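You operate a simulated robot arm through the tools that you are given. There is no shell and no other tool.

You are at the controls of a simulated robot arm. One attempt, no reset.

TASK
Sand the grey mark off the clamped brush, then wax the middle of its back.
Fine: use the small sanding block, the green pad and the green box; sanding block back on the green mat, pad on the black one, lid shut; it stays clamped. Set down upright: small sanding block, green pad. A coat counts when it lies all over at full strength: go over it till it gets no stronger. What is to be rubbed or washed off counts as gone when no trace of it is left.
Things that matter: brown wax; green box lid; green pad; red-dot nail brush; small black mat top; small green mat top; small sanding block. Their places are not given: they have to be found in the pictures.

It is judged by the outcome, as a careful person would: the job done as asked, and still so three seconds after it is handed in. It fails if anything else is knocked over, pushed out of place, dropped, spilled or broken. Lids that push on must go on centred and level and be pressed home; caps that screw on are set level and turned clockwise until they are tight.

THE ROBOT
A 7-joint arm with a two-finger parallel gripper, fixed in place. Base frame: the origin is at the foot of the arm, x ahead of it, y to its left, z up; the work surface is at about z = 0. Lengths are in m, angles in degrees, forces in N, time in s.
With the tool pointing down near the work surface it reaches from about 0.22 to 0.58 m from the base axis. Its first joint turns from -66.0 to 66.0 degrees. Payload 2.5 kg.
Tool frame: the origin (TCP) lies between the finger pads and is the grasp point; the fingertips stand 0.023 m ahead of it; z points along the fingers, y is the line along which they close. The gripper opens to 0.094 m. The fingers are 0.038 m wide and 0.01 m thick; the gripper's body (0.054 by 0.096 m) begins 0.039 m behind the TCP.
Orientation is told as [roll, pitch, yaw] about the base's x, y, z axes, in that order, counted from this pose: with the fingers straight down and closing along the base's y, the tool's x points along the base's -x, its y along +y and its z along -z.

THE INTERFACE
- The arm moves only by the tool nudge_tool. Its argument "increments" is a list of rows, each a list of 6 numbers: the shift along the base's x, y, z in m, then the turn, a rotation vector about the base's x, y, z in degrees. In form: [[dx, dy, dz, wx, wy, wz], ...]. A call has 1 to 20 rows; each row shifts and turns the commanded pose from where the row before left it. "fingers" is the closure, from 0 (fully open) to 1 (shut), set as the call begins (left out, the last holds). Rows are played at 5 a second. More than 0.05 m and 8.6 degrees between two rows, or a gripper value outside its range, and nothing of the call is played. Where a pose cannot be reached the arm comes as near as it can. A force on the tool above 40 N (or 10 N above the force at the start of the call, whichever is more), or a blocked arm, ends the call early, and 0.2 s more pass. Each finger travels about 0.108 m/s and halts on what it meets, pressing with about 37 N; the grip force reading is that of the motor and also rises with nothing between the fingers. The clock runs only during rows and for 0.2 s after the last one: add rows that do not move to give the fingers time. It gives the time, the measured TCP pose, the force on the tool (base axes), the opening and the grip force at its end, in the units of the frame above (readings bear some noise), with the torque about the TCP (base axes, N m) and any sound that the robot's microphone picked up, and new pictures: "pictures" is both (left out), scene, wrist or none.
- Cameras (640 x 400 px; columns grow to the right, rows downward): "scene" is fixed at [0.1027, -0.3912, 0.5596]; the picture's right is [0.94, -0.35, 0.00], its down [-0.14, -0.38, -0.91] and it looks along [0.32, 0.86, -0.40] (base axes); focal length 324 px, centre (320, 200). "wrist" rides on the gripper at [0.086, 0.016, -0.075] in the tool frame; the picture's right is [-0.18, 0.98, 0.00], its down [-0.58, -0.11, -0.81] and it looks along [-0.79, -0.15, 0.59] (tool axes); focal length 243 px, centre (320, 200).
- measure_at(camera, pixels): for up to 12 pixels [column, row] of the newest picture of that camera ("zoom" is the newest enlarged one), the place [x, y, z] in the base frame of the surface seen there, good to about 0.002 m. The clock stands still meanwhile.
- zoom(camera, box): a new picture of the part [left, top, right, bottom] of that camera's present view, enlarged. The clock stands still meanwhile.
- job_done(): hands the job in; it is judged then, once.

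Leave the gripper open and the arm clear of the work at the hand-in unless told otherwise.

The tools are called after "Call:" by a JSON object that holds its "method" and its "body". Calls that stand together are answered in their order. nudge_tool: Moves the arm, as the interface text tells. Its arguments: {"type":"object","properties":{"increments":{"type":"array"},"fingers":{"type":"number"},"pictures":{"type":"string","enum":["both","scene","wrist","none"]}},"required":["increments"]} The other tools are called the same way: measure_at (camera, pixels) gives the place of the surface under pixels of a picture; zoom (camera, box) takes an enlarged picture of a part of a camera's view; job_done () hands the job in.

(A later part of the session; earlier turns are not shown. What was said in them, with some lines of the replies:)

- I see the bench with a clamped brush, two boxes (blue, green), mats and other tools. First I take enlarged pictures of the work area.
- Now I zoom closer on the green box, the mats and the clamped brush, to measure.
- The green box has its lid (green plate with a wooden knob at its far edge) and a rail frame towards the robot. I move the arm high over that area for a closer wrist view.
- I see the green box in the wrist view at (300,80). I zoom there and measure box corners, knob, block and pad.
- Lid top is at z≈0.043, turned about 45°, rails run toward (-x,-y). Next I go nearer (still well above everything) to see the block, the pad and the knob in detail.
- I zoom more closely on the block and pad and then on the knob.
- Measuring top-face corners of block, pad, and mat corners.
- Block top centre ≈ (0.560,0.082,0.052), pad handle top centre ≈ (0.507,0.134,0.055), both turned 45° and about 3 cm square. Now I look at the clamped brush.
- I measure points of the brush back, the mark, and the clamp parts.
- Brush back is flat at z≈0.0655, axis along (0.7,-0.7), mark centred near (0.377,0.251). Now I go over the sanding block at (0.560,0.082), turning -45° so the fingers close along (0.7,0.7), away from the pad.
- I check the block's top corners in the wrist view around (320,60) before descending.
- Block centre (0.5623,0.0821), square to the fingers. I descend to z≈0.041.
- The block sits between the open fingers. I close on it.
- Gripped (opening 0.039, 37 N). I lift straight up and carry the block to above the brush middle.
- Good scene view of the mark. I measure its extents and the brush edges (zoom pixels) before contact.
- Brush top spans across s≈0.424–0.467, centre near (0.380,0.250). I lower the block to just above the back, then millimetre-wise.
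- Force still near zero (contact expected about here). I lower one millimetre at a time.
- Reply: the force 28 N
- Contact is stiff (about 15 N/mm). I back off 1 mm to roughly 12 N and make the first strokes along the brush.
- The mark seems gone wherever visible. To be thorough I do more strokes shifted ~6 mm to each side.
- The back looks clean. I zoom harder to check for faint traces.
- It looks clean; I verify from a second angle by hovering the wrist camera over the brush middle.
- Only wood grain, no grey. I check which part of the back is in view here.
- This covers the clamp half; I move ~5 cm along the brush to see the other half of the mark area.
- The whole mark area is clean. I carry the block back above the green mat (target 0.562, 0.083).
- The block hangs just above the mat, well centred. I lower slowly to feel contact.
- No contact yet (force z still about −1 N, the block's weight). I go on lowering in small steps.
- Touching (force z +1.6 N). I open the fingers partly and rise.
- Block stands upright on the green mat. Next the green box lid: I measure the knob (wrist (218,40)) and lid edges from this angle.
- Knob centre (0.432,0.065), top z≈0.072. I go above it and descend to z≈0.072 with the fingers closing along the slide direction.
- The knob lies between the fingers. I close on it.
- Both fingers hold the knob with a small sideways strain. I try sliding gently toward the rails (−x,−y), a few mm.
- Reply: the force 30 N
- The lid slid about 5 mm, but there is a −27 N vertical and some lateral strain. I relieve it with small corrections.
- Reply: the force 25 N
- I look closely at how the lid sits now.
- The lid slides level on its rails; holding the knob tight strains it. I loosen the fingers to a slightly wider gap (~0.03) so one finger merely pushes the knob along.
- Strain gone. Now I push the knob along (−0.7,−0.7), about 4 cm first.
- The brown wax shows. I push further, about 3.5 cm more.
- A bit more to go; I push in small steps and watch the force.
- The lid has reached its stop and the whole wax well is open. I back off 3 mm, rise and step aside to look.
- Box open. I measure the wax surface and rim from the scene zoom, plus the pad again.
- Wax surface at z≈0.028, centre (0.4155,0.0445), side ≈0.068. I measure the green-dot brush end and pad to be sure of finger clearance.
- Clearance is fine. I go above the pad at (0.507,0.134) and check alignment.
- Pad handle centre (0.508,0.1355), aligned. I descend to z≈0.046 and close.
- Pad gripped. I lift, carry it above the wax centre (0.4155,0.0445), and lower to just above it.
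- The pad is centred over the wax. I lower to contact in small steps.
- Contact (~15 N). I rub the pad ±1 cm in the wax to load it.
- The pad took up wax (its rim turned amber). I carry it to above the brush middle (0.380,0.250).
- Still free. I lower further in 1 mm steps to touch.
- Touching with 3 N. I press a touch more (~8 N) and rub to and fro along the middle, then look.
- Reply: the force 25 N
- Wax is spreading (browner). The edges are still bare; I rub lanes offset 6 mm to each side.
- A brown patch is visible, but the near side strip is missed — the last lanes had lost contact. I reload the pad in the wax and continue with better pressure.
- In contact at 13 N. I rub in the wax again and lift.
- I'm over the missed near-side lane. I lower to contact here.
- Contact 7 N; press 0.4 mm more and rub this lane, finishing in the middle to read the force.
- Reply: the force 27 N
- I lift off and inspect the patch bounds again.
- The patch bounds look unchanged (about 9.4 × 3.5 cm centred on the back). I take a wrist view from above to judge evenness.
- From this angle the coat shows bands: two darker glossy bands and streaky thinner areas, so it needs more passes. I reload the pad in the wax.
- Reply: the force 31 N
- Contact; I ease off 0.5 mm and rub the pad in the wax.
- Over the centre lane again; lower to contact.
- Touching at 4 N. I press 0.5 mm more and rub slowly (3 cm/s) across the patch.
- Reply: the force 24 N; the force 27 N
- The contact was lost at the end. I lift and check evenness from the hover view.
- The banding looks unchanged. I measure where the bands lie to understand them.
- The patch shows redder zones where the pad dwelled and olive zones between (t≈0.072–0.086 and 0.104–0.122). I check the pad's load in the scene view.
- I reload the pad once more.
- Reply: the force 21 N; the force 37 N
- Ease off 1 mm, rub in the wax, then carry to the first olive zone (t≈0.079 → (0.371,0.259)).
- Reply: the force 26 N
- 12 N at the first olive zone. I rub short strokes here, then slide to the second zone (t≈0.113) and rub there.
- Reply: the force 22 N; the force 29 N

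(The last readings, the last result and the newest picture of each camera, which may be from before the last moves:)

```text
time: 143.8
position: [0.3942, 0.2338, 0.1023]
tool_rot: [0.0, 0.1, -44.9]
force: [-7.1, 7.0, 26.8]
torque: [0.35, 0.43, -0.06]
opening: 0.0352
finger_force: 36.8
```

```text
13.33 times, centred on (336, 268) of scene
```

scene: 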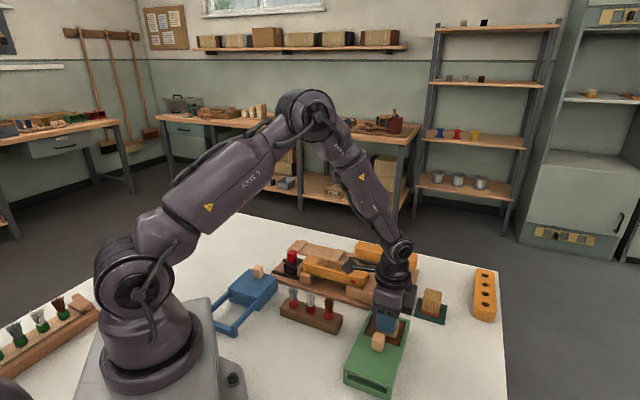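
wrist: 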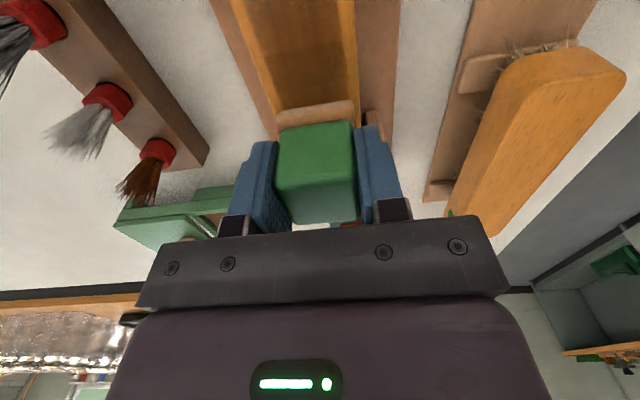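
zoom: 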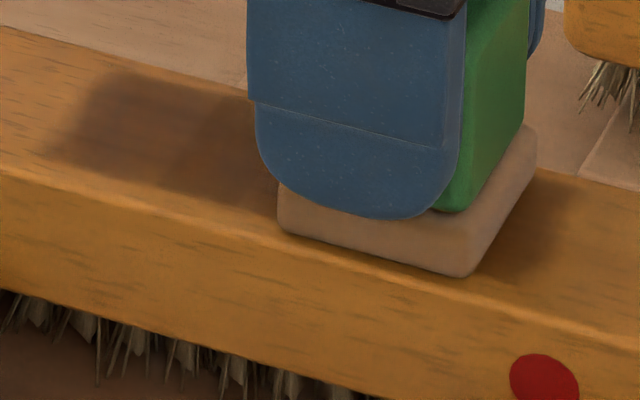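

Zone 2 stayed the same dark, smooth tone after extra rubbing. I finish with full sweeps over the whole patch at steady pressure and then compare with the earlier pictures.

Call:
{"method": "nudge_tool", "body": {"increments": [[0.003, -0.003, 0.0004, 0, 0, 0], [0.003, -0.003, 0, 0, 0, 0], [-0.003, 0.003, 0, 0, 0, 0], [-0.003, 0.003, 0, 0, 0, 0], [-0.003, 0.003, 0, 0, 0, 0], [-0.003, 0.003, 0, 0, 0, 0], [0.003, -0.003, 0, 0, 0, 0], [0.003, -0.003, 0, 0, 0, 0], [0.003, -0.003, 0, 0, 0, 0], [0.003, -0.003, 0, 0, 0, 0], [0.003, -0.003, 0, 0, 0, 0], [0.003, -0.003, 0, 0, 0, 0], [0.003, -0.003, 0, 0, 0, 0], [0, 0, 0, 0, 0, 0]], "pictures": "none"}}

Call:
{"method": "nudge_tool", "body": {"increments": [[-0.0045, 0.0045, 0, 0, 0, 0], [-0.0045, 0.0045, 0, 0, 0, 0], [-0.0045, 0.0045, 0, 0, 0, 0], [-0.0045, 0.0045, 0, 0, 0, 0], [-0.0045, 0.0045, 0, 0, 0, 0], [-0.0045, 0.0045, 0, 0, 0, 0], [-0.0045, 0.0045, 0, 0, 0, 0], [-0.0045, 0.0045, 0, 0, 0, 0], [-0.0045, 0.0045, 0, 0, 0, 0], [-0.0045, 0.0045, 0, 0, 0, 0], [-0.0045, 0.0045, 0, 0, 0, 0], [-0.0045, 0.0045, 0, 0, 0, 0], [-0.0045, 0.0045, 0, 0, 0, 0], [0, 0, 0, 0, 0, 0]], "pictures": "none"}}

```text
time: 146.8
position: [0.4091, 0.2194, 0.1032]
tool_rot: [0.0, 0.1, -44.8]
force: [-2.4, 2.2, 10.9]
torque: [0.16, 0.12, 0.04]
opening: 0.0348
finger_force: 37.5
```

```text
time: 149.8
position: [0.3489, 0.2771, 0.1034]
tool_rot: [-0.1, 0.1, -45.0]
force: [0.8, -0.7, 3.1]
torque: [-0.08, -0.1, -0.01]
opening: 0.035
finger_force: 37.0
```

Call:
{"method": "nudge_tool", "body": {"increments": [[0.003, 0.003, -0.0005, 0, 0, 0], [0.003, 0.003, 0, 0, 0, 0], [0.0045, -0.0045, 0, 0, 0, 0], [0.0045, -0.0045, 0, 0, 0, 0], [0.0045, -0.0045, 0, 0, 0, 0], [0.0045, -0.0045, 0, 0, 0, 0], [0.0045, -0.0045, 0, 0, 0, 0], [0.0045, -0.0045, 0, 0, 0, 0], [0.0045, -0.0045, 0, 0, 0, 0], [0.0045, -0.0045, 0, 0, 0, 0], [0.0045, -0.0045, 0, 0, 0, 0], [0.0045, -0.0045, 0, 0, 0, 0], [0.0045, -0.0045, 0, 0, 0, 0], [0.0045, -0.0045, 0, 0, 0, 0], [0, 0, 0, 0, 0, 0]], "pictures": "none"}}

Call:
{"method": "nudge_tool", "body": {"increments": [[-0.004, -0.004, 0, 0, 0, 0], [-0.004, -0.004, 0, 0, 0, 0], [-0.004, -0.004, 0, 0, 0, 0], [0, 0, 0, 0, 0, 0]], "pictures": "none"}}

```text
time: 153.0
position: [0.4114, 0.2304, 0.1032]
tool_rot: [0.1, 0.1, -44.8]
force: [-5.8, 6.5, 21.4]
torque: [0.25, 0.33, -0.03]
opening: 0.0351
finger_force: 37.0
```

```text
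time: 154.0
position: [0.3991, 0.2179, 0.1034]
tool_rot: [0.1, 0.0, -45.0]
force: [5.1, 2.4, 12.1]
torque: [0.11, -0.22, -0.02]
opening: 0.0349
finger_force: 37.3
```

Call:
{"method": "nudge_tool", "body": {"increments": [[-0.0045, 0.0045, 0, 0, 0, 0], [-0.0045, 0.0045, 0, 0, 0, 0], [-0.0045, 0.0045, 0, 0, 0, 0], [-0.0045, 0.0045, 0, 0, 0, 0], [-0.0045, 0.0045, 0, 0, 0, 0], [-0.0045, 0.0045, 0, 0, 0, 0], [-0.0045, 0.0045, 0, 0, 0, 0], [-0.0045, 0.0045, 0, 0, 0, 0], [-0.0045, 0.0045, 0, 0, 0, 0], [-0.0045, 0.0045, 0, 0, 0, 0], [-0.0045, 0.0045, 0, 0, 0, 0], [-0.0045, 0.0045, 0, 0, 0, 0], [0, 0, 0, 0, 0, 0]], "pictures": "none"}}

Call:
{"method": "nudge_tool", "body": {"increments": [[0, 0, 0.03, 0, 0, 0], [0.005, 0, 0.04, 0, 0, 0], [0.005, 0, 0.045, 0, 0, 0], [0.002, 0, 0.045, 0, 0, 0], [0, 0, 0, 0, 0, 0]]}}

Call:
{"method": "zoom", "body": {"camera": "wrist", "box": [240, 0, 400, 110]}}

Call:
{"method": "zoom", "body": {"camera": "scene", "box": [312, 256, 360, 280]}}

```text
time: 156.8
position: [0.3436, 0.2715, 0.1034]
tool_rot: [0.0, 0.0, -44.9]
force: [4.7, -4.6, 17.2]
torque: [-0.24, -0.39, -0.02]
opening: 0.0353
finger_force: 36.6
```

```text
time: 158.0
position: [0.3557, 0.2705, 0.2627]
tool_rot: [-0.1, 0.0, -44.9]
force: [-0.4, -0.4, -0.5]
torque: [-0.04, -0.01, -0.01]
opening: 0.0354
finger_force: 36.9
```

scene: 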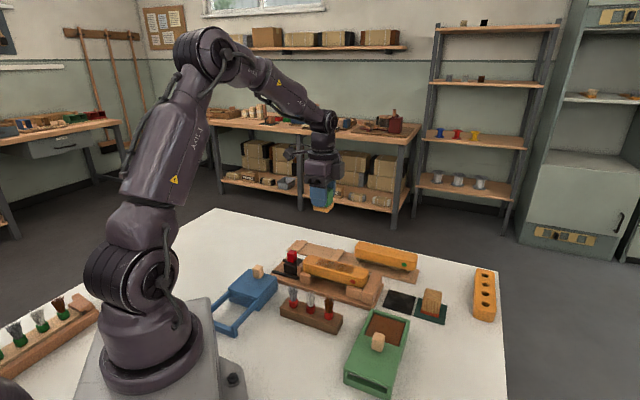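
wrist: 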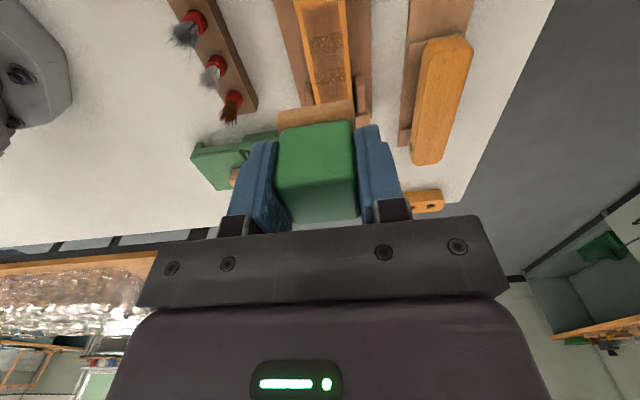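

```text
3.64 times, centred on (320, 55) of wrist
```

zoom: 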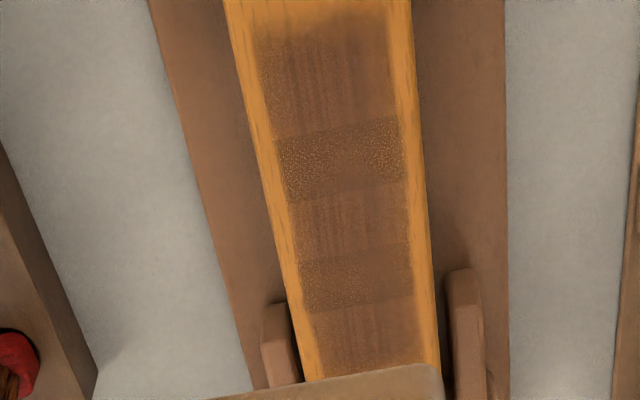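

```text
13.33 times, centred on (336, 268) of scene
```

zoom: 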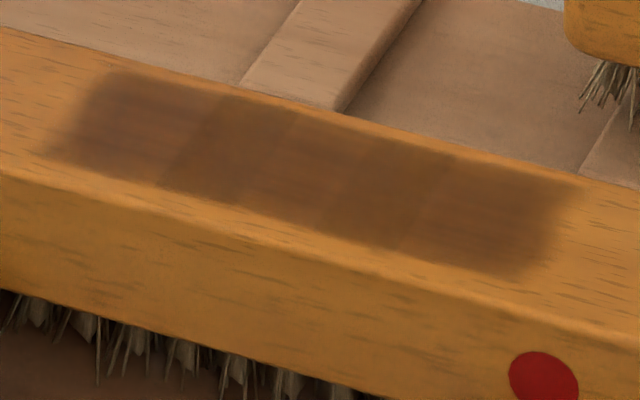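

The patch bounds and tone stay the same after another reload and many passes, so the coat is at full strength. Now I return the pad to the black mat (0.5085,0.1355).

Call:
{"method": "nudge_tool", "body": {"increments": [[0.03056, -0.027, -0.02, 0, 0, 0], [0.03056, -0.027, -0.02, 0, 0, 0], [0.03056, -0.027, -0.02, 0, 0, 0], [0.03056, -0.027, -0.02, 0, 0, 0], [0.03056, -0.027, -0.02, 0, 0, 0], [0, 0, -0.04, 0, 0, 0], [0, 0, -0.04, 0, 0, 0], [0, 0, -0.03, 0, 0, 0], [0, 0, 0, 0, 0, 0]]}}

Call:
{"method": "zoom", "body": {"camera": "scene", "box": [360, 250, 460, 330]}}

```text
time: 160.0
position: [0.5086, 0.1368, 0.0517]
tool_rot: [0.0, 0.1, -45.0]
force: [0.4, 0.0, 0.0]
torque: [-0.01, 0.03, 0.0]
opening: 0.0354
finger_force: 36.8
```

scene: 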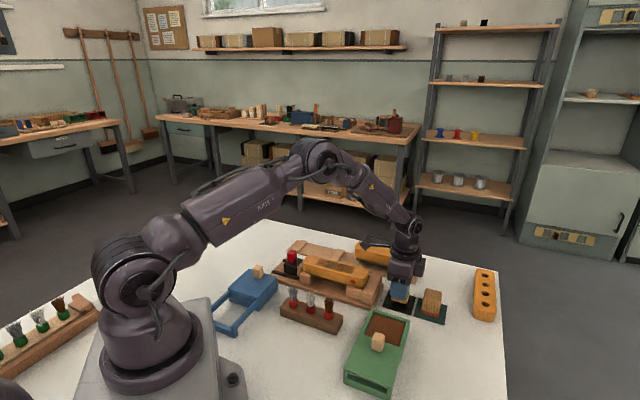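
wrist: 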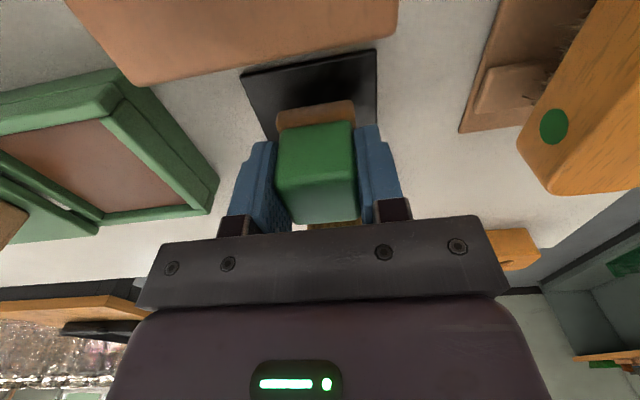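

```text
5.00 times, centred on (410, 290) of scene
```

zoom: 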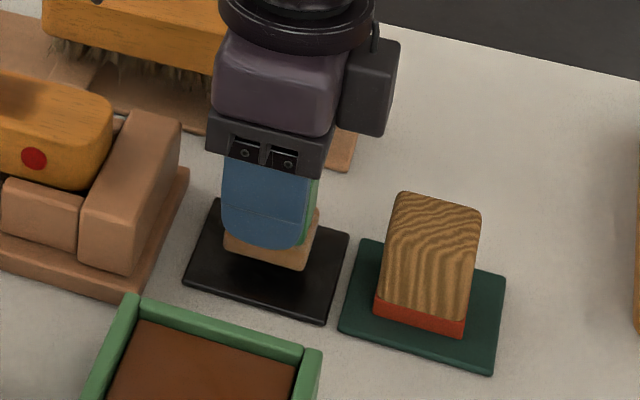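

The pad hovers over the black mat, centred. I lower gently to contact.

Call:
{"method": "nudge_tool", "body": {"increments": [[0, 0, -0.003, 0, 0, 0], [0, 0, -0.002, 0, 0, 0], [0, 0, -0.002, 0, 0, 0], [0, 0, 0, 0, 0, 0]], "pictures": "none"}}

Call:
{"method": "nudge_tool", "body": {"increments": [[0, 0, -0.001, 0, 0, 0], [0, 0, 0, 0, 0, 0]], "pictures": "none"}}

Call:
{"method": "nudge_tool", "body": {"increments": [[0, 0, -0.0007, 0, 0, 0], [0, 0, 0, 0, 0, 0]], "pictures": "none"}}

```text
time: 161.0
position: [0.5106, 0.1378, 0.0452]
tool_rot: [-0.1, -0.1, -44.9]
force: [-0.4, -0.3, -0.1]
torque: [0.01, -0.04, 0.0]
opening: 0.0349
finger_force: 37.2
```

```text
time: 161.6
position: [0.5096, 0.1368, 0.0449]
tool_rot: [-0.1, 0.0, -44.9]
force: [0.6, 0.0, -0.5]
torque: [0.01, -0.02, 0.03]
opening: 0.035
finger_force: 36.8
```

```text
time: 162.2
position: [0.5095, 0.1366, 0.0428]
tool_rot: [0.0, 0.0, -44.9]
force: [0.5, -0.4, -1.6]
torque: [-0.01, -0.03, 0.0]
opening: 0.0355
finger_force: 37.2
```

Call:
{"method": "nudge_tool", "body": {"increments": [[0, 0, -0.0007, 0, 0, 0], [0, 0, 0, 0, 0, 0]], "pictures": "none"}}

Call:
{"method": "nudge_tool", "body": {"increments": [[0, 0, -0.0006, 0, 0, 0], [0, 0, 0, 0, 0, 0]], "pictures": "none"}}

```text
time: 162.8
position: [0.5103, 0.1367, 0.0431]
tool_rot: [0.0, 0.0, -44.8]
force: [-0.7, -0.6, 0.0]
torque: [-0.03, 0.0, -0.01]
opening: 0.0351
finger_force: 37.3
```

```text
time: 163.4
position: [0.5096, 0.1368, 0.043]
tool_rot: [0.1, 0.1, -45.0]
force: [-0.4, 0.3, -0.1]
torque: [0.01, 0.03, 0.01]
opening: 0.035
finger_force: 37.2
```

Call:
{"method": "nudge_tool", "body": {"increments": [[0, 0, -0.0006, 0, 0, 0], [0, 0, 0, 0, 0, 0]], "pictures": "none"}}

Call:
{"method": "nudge_tool", "body": {"increments": [[0, 0, -0.0005, 0, 0, 0], [0, 0, 0, 0, 0, 0]], "pictures": "none"}}

```text
time: 164.0
position: [0.5091, 0.1363, 0.0414]
tool_rot: [0.1, -0.1, -44.9]
force: [0.9, -1.6, 3.3]
torque: [0.0, 0.03, 0.0]
opening: 0.0351
finger_force: 37.1
```

```text
time: 164.6
position: [0.5101, 0.1368, 0.0428]
tool_rot: [0.1, 0.0, -45.0]
force: [-0.5, 1.0, 8.1]
torque: [-0.04, 0.05, 0.02]
opening: 0.0351
finger_force: 36.8
```

The pad rests on the mat (8 N). I open the fingers and rise.

Call:
{"method": "nudge_tool", "body": {"increments": [[0, 0, 0.0005, 0, 0, 0], [0, 0, 0, 0, 0, 0], [0, 0, 0, 0, 0, 0]], "fingers": 0.4, "pictures": "none"}}

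Call:
{"method": "nudge_tool", "body": {"increments": [[0, 0, 0.02, 0, 0, 0], [0, 0, 0.03, 0, 0, 0], [0, 0, 0.03, 0, 0, 0], [0, 0, 0.03, 0, 0, 0], [-0.03, 0.02, 0.03, 0, 0, 0], [-0.03, 0.02, 0.0, 0, 0, 0], [0, 0, 0, 0, 0, 0]]}}

Call:
{"method": "zoom", "body": {"camera": "scene", "box": [360, 250, 460, 330]}}

Call:
{"method": "zoom", "body": {"camera": "scene", "box": [298, 250, 374, 296]}}

```text
time: 165.4
position: [0.5102, 0.1355, 0.0418]
tool_rot: [0.0, 0.0, -44.9]
force: [0.1, 0.7, 0.0]
torque: [0.02, 0.0, -0.04]
opening: 0.0564
finger_force: 0.1
```

```text
time: 167.0
position: [0.4512, 0.1777, 0.1833]
tool_rot: [0.2, -0.1, -44.9]
force: [-0.2, -0.1, 0.5]
torque: [-0.02, 0.03, 0.01]
opening: 0.0566
finger_force: 0.0
```

scene: 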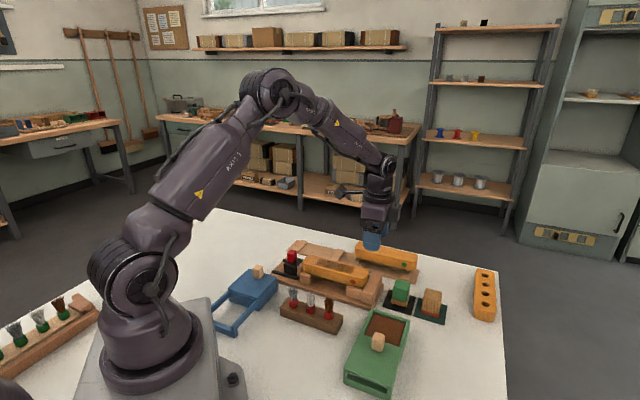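
wrist: 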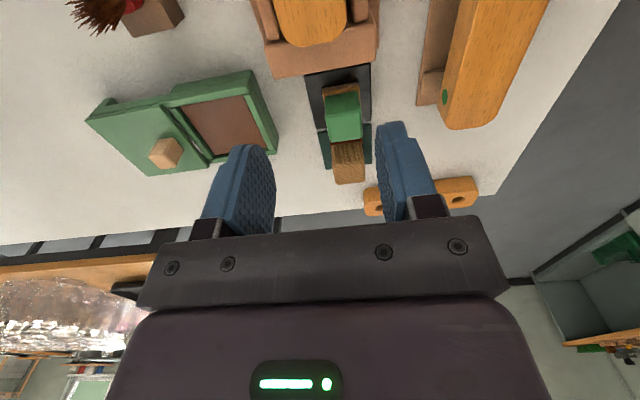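

```text
5.00 times, centred on (410, 290) of scene
```

zoom: 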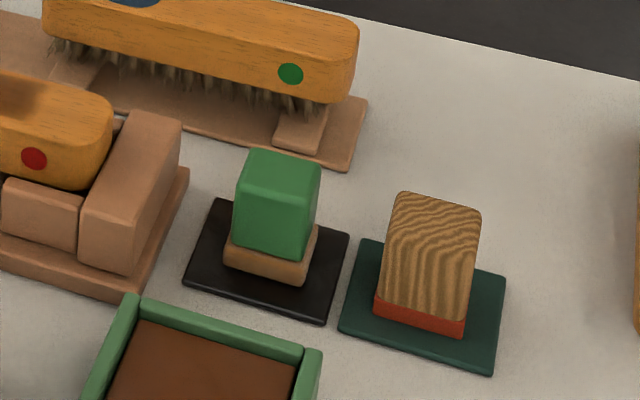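

```text
8.42 times, centred on (336, 273) of scene
```

zoom: 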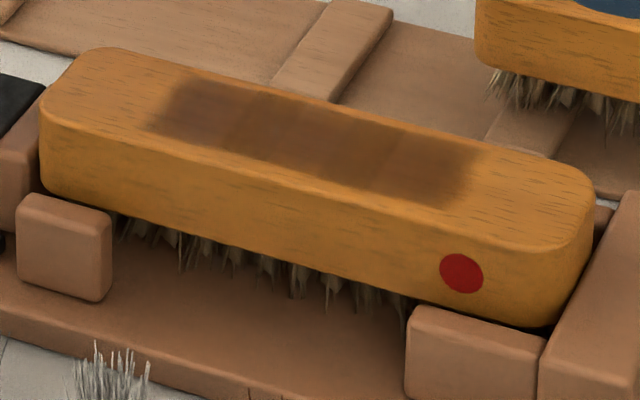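

The pad stands upright on the black mat. Before shutting the lid I take an unobstructed look at the wax patch with the wrist camera.

Call:
{"method": "nudge_tool", "body": {"increments": [[-0.03, 0.03, 0.01, 0, 0, 0], [-0.03, 0.03, 0.01, 0, 0, 0], [-0.03, 0.03, 0, 0, 0, 0], [0, 0, 0, 0, 0, 0]], "pictures": "wrist"}}

Call:
{"method": "zoom", "body": {"camera": "wrist", "box": [240, 0, 420, 120]}}

```text
time: 168.0
position: [0.3617, 0.2653, 0.203]
tool_rot: [-0.1, 0.0, -45.0]
force: [0.8, -0.3, 0.4]
torque: [-0.01, 0.02, 0.02]
opening: 0.0564
finger_force: 0.0
```

wrist: 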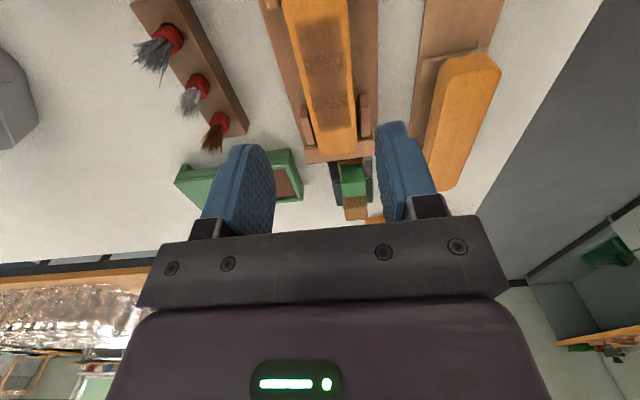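

```text
3.33 times, centred on (330, 60) of wrist
```

zoom: 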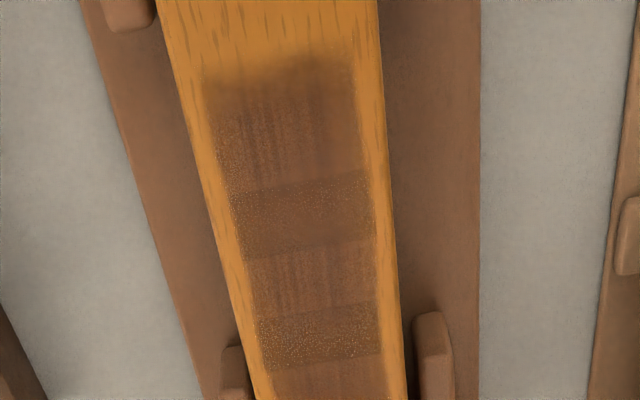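

The coat covers the middle evenly apart from the overlap bands. Now the lid: I measure the knob's present place.

Call:
{"method": "zoom", "body": {"camera": "scene", "box": [335, 300, 425, 390]}}

Call:
{"method": "measure_at", "body": {"camera": "scene", "pixels": [[374, 336], [383, 338], [378, 336], [378, 342], [372, 342], [381, 350], [374, 348], [385, 310], [400, 320]]}}

```text
4.44 times, centred on (380, 345) of scene
```

zoom: 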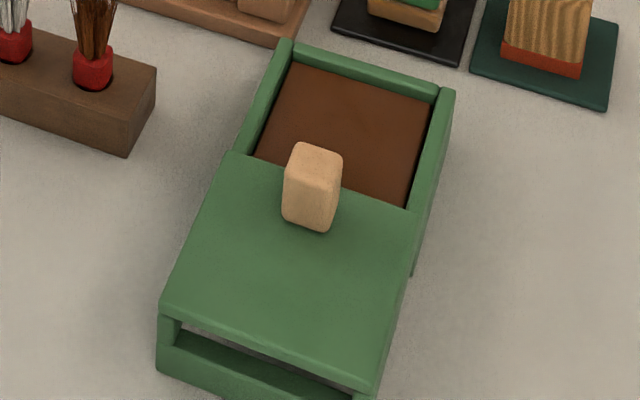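

```text
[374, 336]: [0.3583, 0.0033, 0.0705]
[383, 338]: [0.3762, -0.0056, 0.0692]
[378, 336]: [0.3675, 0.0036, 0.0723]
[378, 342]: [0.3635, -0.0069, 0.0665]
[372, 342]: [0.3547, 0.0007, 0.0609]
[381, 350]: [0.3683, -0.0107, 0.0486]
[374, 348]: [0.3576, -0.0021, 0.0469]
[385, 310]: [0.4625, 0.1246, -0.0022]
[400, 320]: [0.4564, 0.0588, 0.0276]
```

Knob is at about (0.369,0.002). I fly there at height and descend with the fingers straddling it.

Call:
{"method": "nudge_tool", "body": {"increments": [[0.0012, -0.0439, 0, 0, 0, 0], [0.0012, -0.0439, 0, 0, 0, 0], [0.0012, -0.0439, 0, 0, 0, 0], [0.0012, -0.0439, -0.01, 0, 0, 0], [0.0012, -0.0439, -0.02, 0, 0, 0], [0.0012, -0.0439, -0.02, 0, 0, 0], [0, 0, -0.03, 0, 0, 0], [0, 0, 0, 0, 0, 0]]}}

Call:
{"method": "zoom", "body": {"camera": "wrist", "box": [180, 0, 440, 200]}}

```text
time: 169.8
position: [0.3684, 0.0015, 0.1216]
tool_rot: [0.0, 0.0, -44.9]
force: [0.1, -0.1, 0.1]
torque: [0.02, -0.02, 0.01]
opening: 0.0562
finger_force: 0.1
```

scene: 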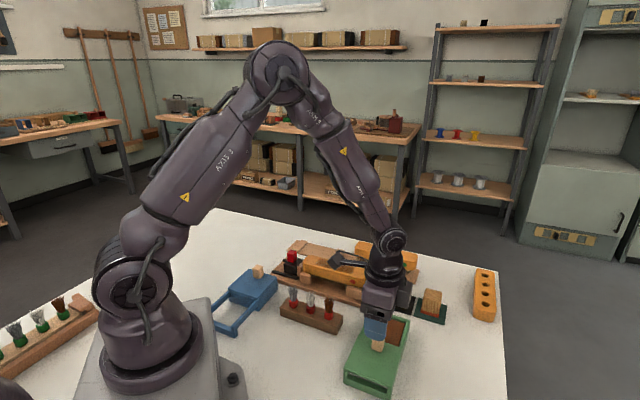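
wrist: 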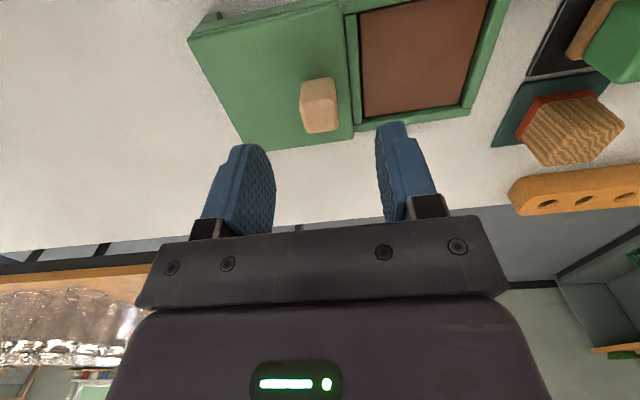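

```text
2.00 times, centred on (310, 100) of wrist
```

zoom: 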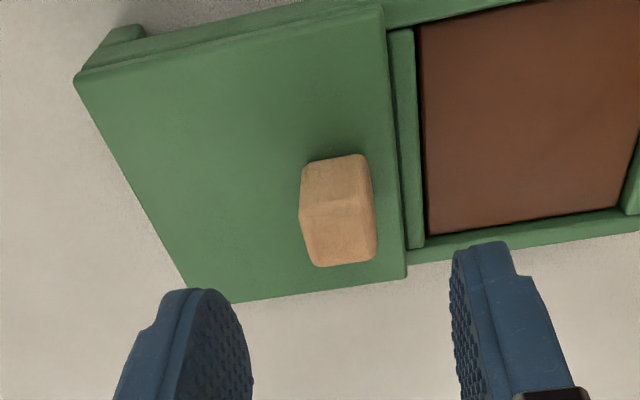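

Call:
{"method": "measure_at", "body": {"camera": "zoom", "pixels": [[338, 232], [305, 210], [368, 205], [318, 262], [374, 255]]}}

```text
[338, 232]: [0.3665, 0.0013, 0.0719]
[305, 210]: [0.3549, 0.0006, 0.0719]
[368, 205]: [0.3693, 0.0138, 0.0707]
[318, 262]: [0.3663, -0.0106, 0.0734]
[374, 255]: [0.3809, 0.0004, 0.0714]
```

Knob centre (0.368,0.001), right between the fingers. I descend to z≈0.071 and narrow the gap to 0.03.

Call:
{"method": "nudge_tool", "body": {"increments": [[0, 0, -0.025, 0, 0, 0], [0, 0, -0.018, 0, 0, 0], [0, 0, -0.007, 0, 0, 0], [0, 0, 0, 0, 0, 0]], "pictures": "none"}}

Call:
{"method": "nudge_tool", "body": {"increments": [[0, 0, 0, 0, 0, 0], [0, 0, 0, 0, 0, 0]], "fingers": 0.68}}

```text
time: 170.8
position: [0.3672, 0.0033, 0.0707]
tool_rot: [0.0, 0.0, -44.9]
force: [0.0, 0.9, 0.7]
torque: [0.0, 0.0, 0.0]
opening: 0.0568
finger_force: 0.0
```

```text
time: 171.4
position: [0.3671, 0.0028, 0.0721]
tool_rot: [0.0, 0.0, -44.9]
force: [-0.7, -0.4, 0.4]
torque: [-0.03, 0.0, 0.03]
opening: 0.03
finger_force: 0.0
```

scene: 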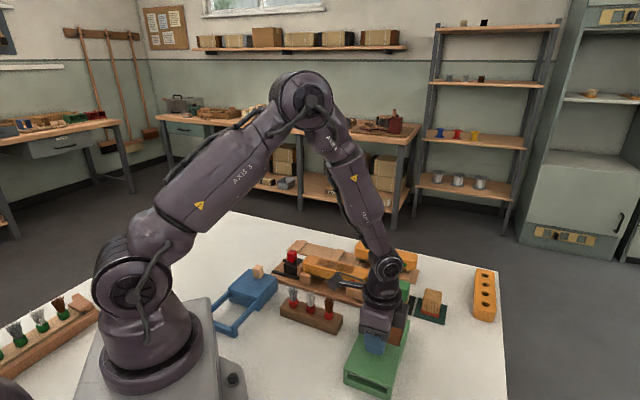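
wrist: 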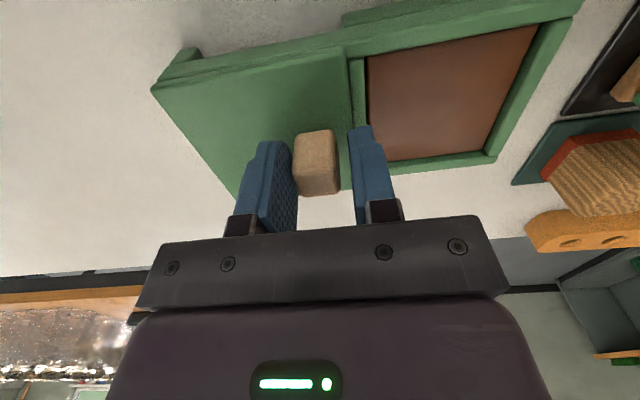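

Now I push the lid shut along (+0.7,+0.7): 6 cm per axis first.

Call:
{"method": "nudge_tool", "body": {"increments": [[0.005, 0.005, 0, 0, 0, 0], [0.005, 0.005, 0, 0, 0, 0], [0.005, 0.005, 0, 0, 0, 0], [0.005, 0.005, 0, 0, 0, 0], [0.005, 0.005, 0, 0, 0, 0], [0.005, 0.005, 0, 0, 0, 0], [0.005, 0.005, 0, 0, 0, 0], [0.005, 0.005, 0, 0, 0, 0], [0.005, 0.005, 0, 0, 0, 0], [0.005, 0.005, 0, 0, 0, 0], [0.005, 0.005, 0, 0, 0, 0], [0.004, 0.004, 0, 0, 0, 0], [0, 0, 0, 0, 0, 0]]}}

Call:
{"method": "zoom", "body": {"camera": "scene", "box": [330, 280, 440, 400]}}

```text
time: 174.2
position: [0.4264, 0.0622, 0.0722]
tool_rot: [0.0, 0.0, -44.9]
force: [0.2, 0.2, -0.3]
torque: [0.01, -0.06, 0.01]
opening: 0.0301
finger_force: 0.5
```

scene: 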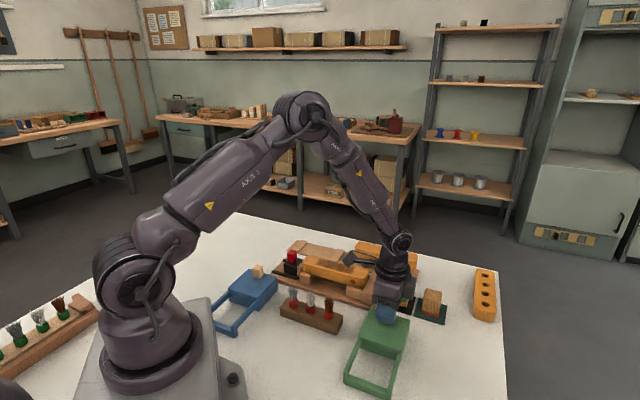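
wrist: 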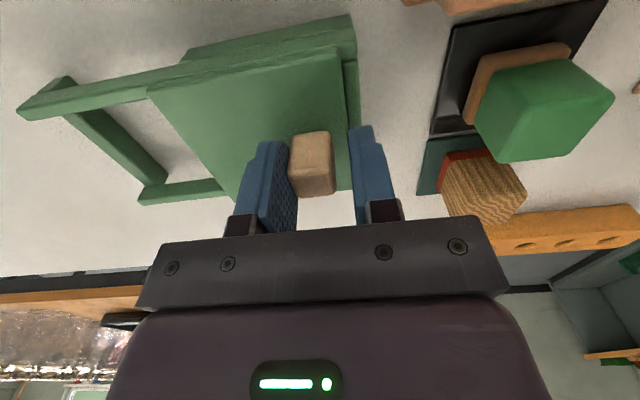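

```text
3.33 times, centred on (385, 340) of scene
```

zoom: 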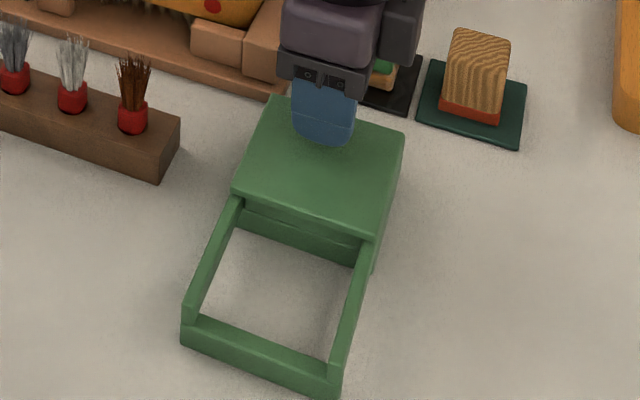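

Nearly shut (a strip of rim remains). I push the last centimetre in 2 mm steps until it stops.

Call:
{"method": "nudge_tool", "body": {"increments": [[0.002, 0.002, 0, 0, 0, 0], [0.002, 0.002, 0, 0, 0, 0], [0.002, 0.002, 0, 0, 0, 0], [0, 0, 0, 0, 0, 0]], "pictures": "none"}}

Call:
{"method": "nudge_tool", "body": {"increments": [[0.0015, 0.0015, 0, 0, 0, 0], [0.0015, 0.0015, 0, 0, 0, 0], [0, 0, 0, 0, 0, 0]]}}

Call:
{"method": "zoom", "body": {"camera": "wrist", "box": [120, 0, 400, 220]}}

```text
time: 175.2
position: [0.4315, 0.0688, 0.0702]
tool_rot: [0.0, 0.0, -44.8]
force: [-0.1, 0.2, -0.4]
torque: [0.01, 0.01, -0.01]
opening: 0.0306
finger_force: 0.4
```

```text
time: 176.0
position: [0.4335, 0.0718, 0.0702]
tool_rot: [-0.3, 0.1, -45.0]
force: [-9.6, -6.4, -0.1]
torque: [0.07, 0.09, -0.1]
opening: 0.0351
finger_force: 5.2
```

scene: 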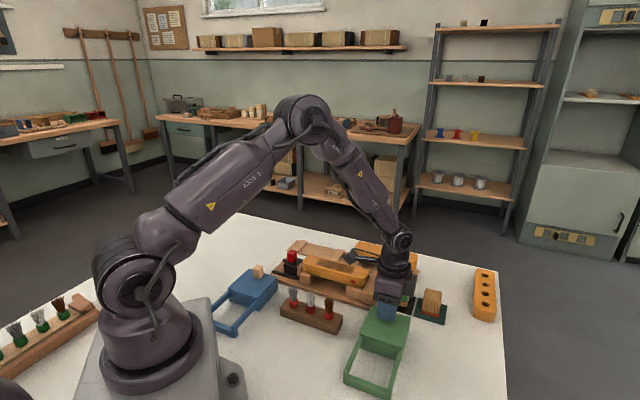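
wrist: 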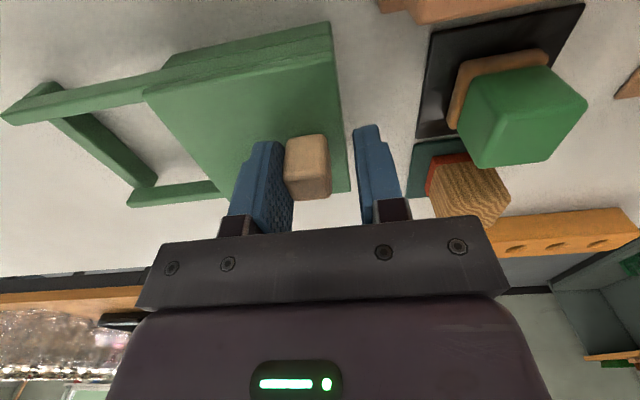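

```text
1.82 times, centred on (260, 110) of wrist
```

zoom: 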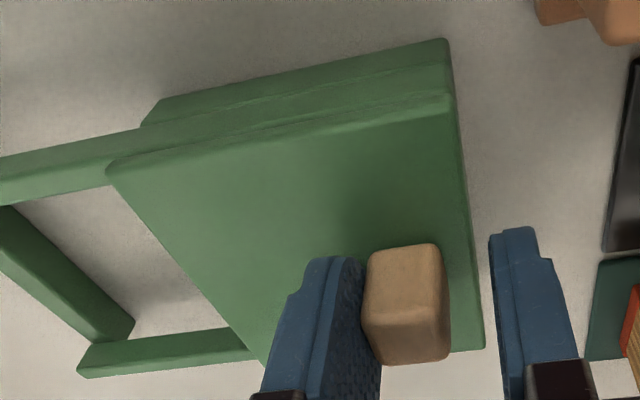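

The lid is shut against its stop (11 N). I back off 3 mm, open a little and rise clear.

Call:
{"method": "nudge_tool", "body": {"increments": [[-0.003, -0.003, 0, 0, 0, 0], [0, 0, 0, 0, 0, 0]], "pictures": "none"}}

Call:
{"method": "nudge_tool", "body": {"increments": [[0, 0, 0.02, 0, 0, 0], [0, 0, 0.03, 0, 0, 0], [0, 0, 0.03, 0, 0, 0], [-0.03, 0, 0.03, 0, 0, 0], [-0.03, 0, 0.03, 0, 0, 0], [-0.03, 0, 0.01, 0, 0, 0], [0, 0, 0, 0, 0, 0]], "fingers": 0.5}}

Call:
{"method": "zoom", "body": {"camera": "scene", "box": [330, 270, 450, 390]}}

Call:
{"method": "measure_at", "body": {"camera": "scene", "pixels": [[389, 306], [389, 312], [368, 320], [409, 318], [400, 357]]}}

```text
time: 176.6
position: [0.4332, 0.0688, 0.0725]
tool_rot: [0.2, 0.0, -44.8]
force: [-1.8, -1.7, -0.7]
torque: [-0.06, -0.02, -0.02]
opening: 0.0311
finger_force: 1.2
```

```text
time: 178.2
position: [0.3405, 0.0664, 0.2222]
tool_rot: [0.0, 0.0, -44.9]
force: [-0.6, -0.5, 0.2]
torque: [-0.01, 0.03, 0.05]
opening: 0.047
finger_force: 0.1
```

scene: 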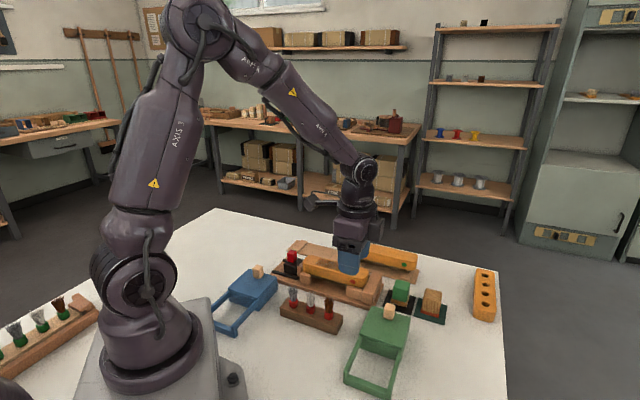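
wrist: 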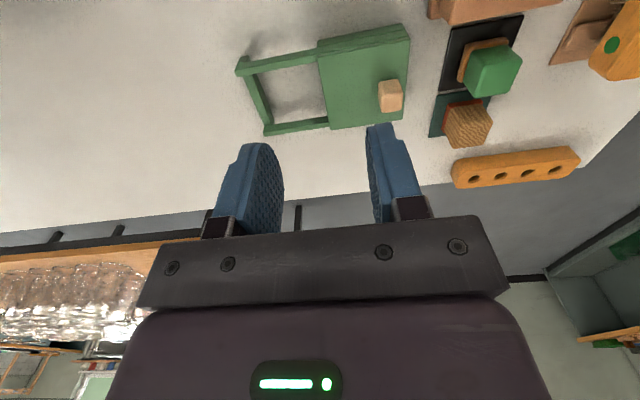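

```text
3.33 times, centred on (390, 330) of scene
```

zoom: 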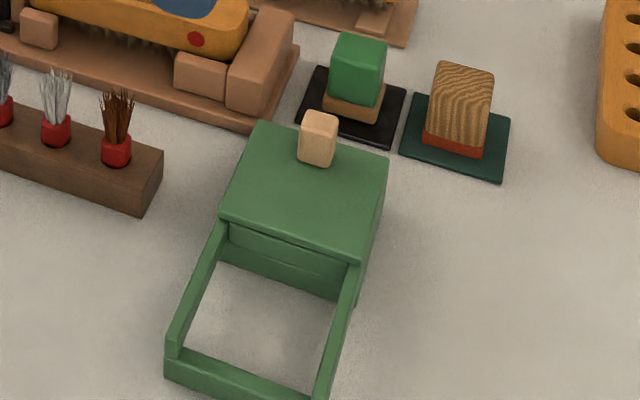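

```text
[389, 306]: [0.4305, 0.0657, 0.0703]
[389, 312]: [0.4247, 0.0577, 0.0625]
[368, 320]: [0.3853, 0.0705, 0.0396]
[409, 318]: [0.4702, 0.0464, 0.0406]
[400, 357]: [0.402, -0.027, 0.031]
```

The knob is back at its starting place, lid shut. I move the arm clear, open fully, and take a last look at everything.

Call:
{"method": "nudge_tool", "body": {"increments": [[-0.01, -0.02, 0.03, 0, 0, 5], [-0.01, -0.02, 0.03, 0, 0, 5], [-0.01, -0.02, 0.03, 0, 0, 5], [0, 0, 0, 0, 0, 0]], "fingers": 0}}

Call:
{"method": "zoom", "body": {"camera": "scene", "box": [298, 250, 374, 296]}}

Call:
{"method": "zoom", "body": {"camera": "scene", "box": [200, 220, 520, 400]}}

```text
time: 179.2
position: [0.3111, 0.0071, 0.3119]
tool_rot: [-0.1, -0.1, -29.9]
force: [0.3, 0.4, 0.2]
torque: [-0.02, -0.01, 0.0]
opening: 0.094
finger_force: 0.1
```

scene: 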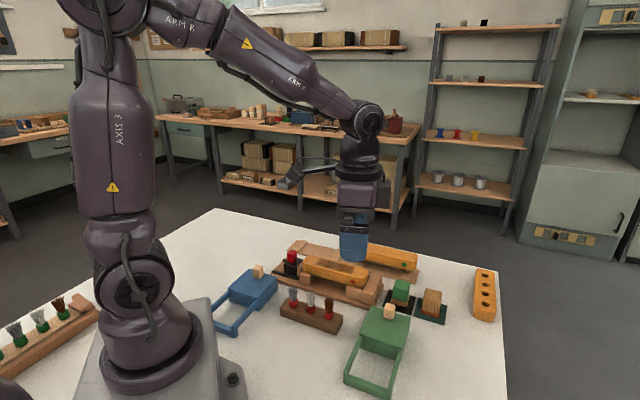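
wrist: 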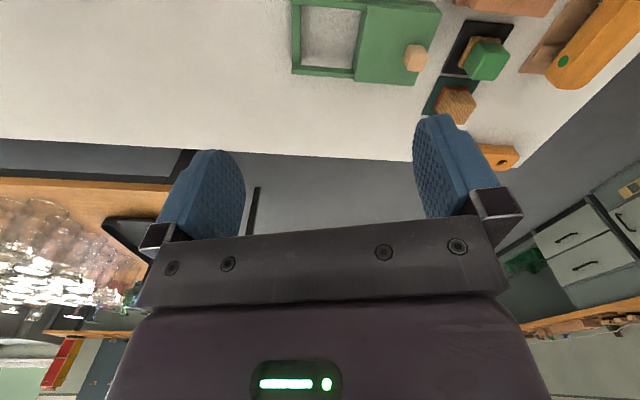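

```text
8.42 times, centred on (336, 273) of scene
```

zoom: 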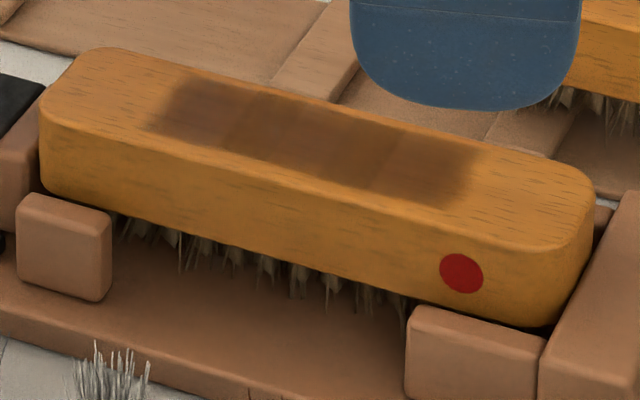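

```text
2.00 times, centred on (360, 310) of scene
```

zoom: 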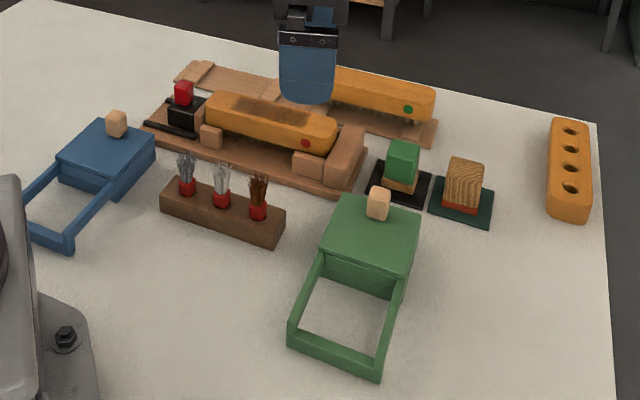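

The grey mark is gone and the middle of the back is waxed. The brush is still clamped, and the block and pad stand upright on the green and black mats. The lid is shut, and the gripper is open with the arm clear. I hand the job in.

Call:
{"method": "job_done", "body": {}}

```text
The job is handed in.
```

I handed the job in with every step done as asked. No verdict had come back, so I can't say whether it passed.

- **Sanding:** I sanded the grey mark off the red-dot brush with the small sanding block. Close-up pictures from two angles showed no trace left.
- **Wax:** I waxed the middle of the back with the green pad, loading it four times from the brown wax in the green box. The patch is about 9.4 × 3.5 cm and stopped changing over the last two loads. It shows two slightly darker bands. I took these for overlaps in the coat rather than thin spots, because rubbing one of them again changed nothing.
- **Margins:** The wax leaves a bare strip along each long edge of the back. It would not spread past that line even when I rubbed over the edges.
- **Put back:** The sanding block is upright on the green mat and the pad is upright on the black one. The lid is pushed shut against its stop, with its knob where it started. The brush is still clamped.

In the last pictures nothing else had moved. The gripper is open and the arm is clear of the work.
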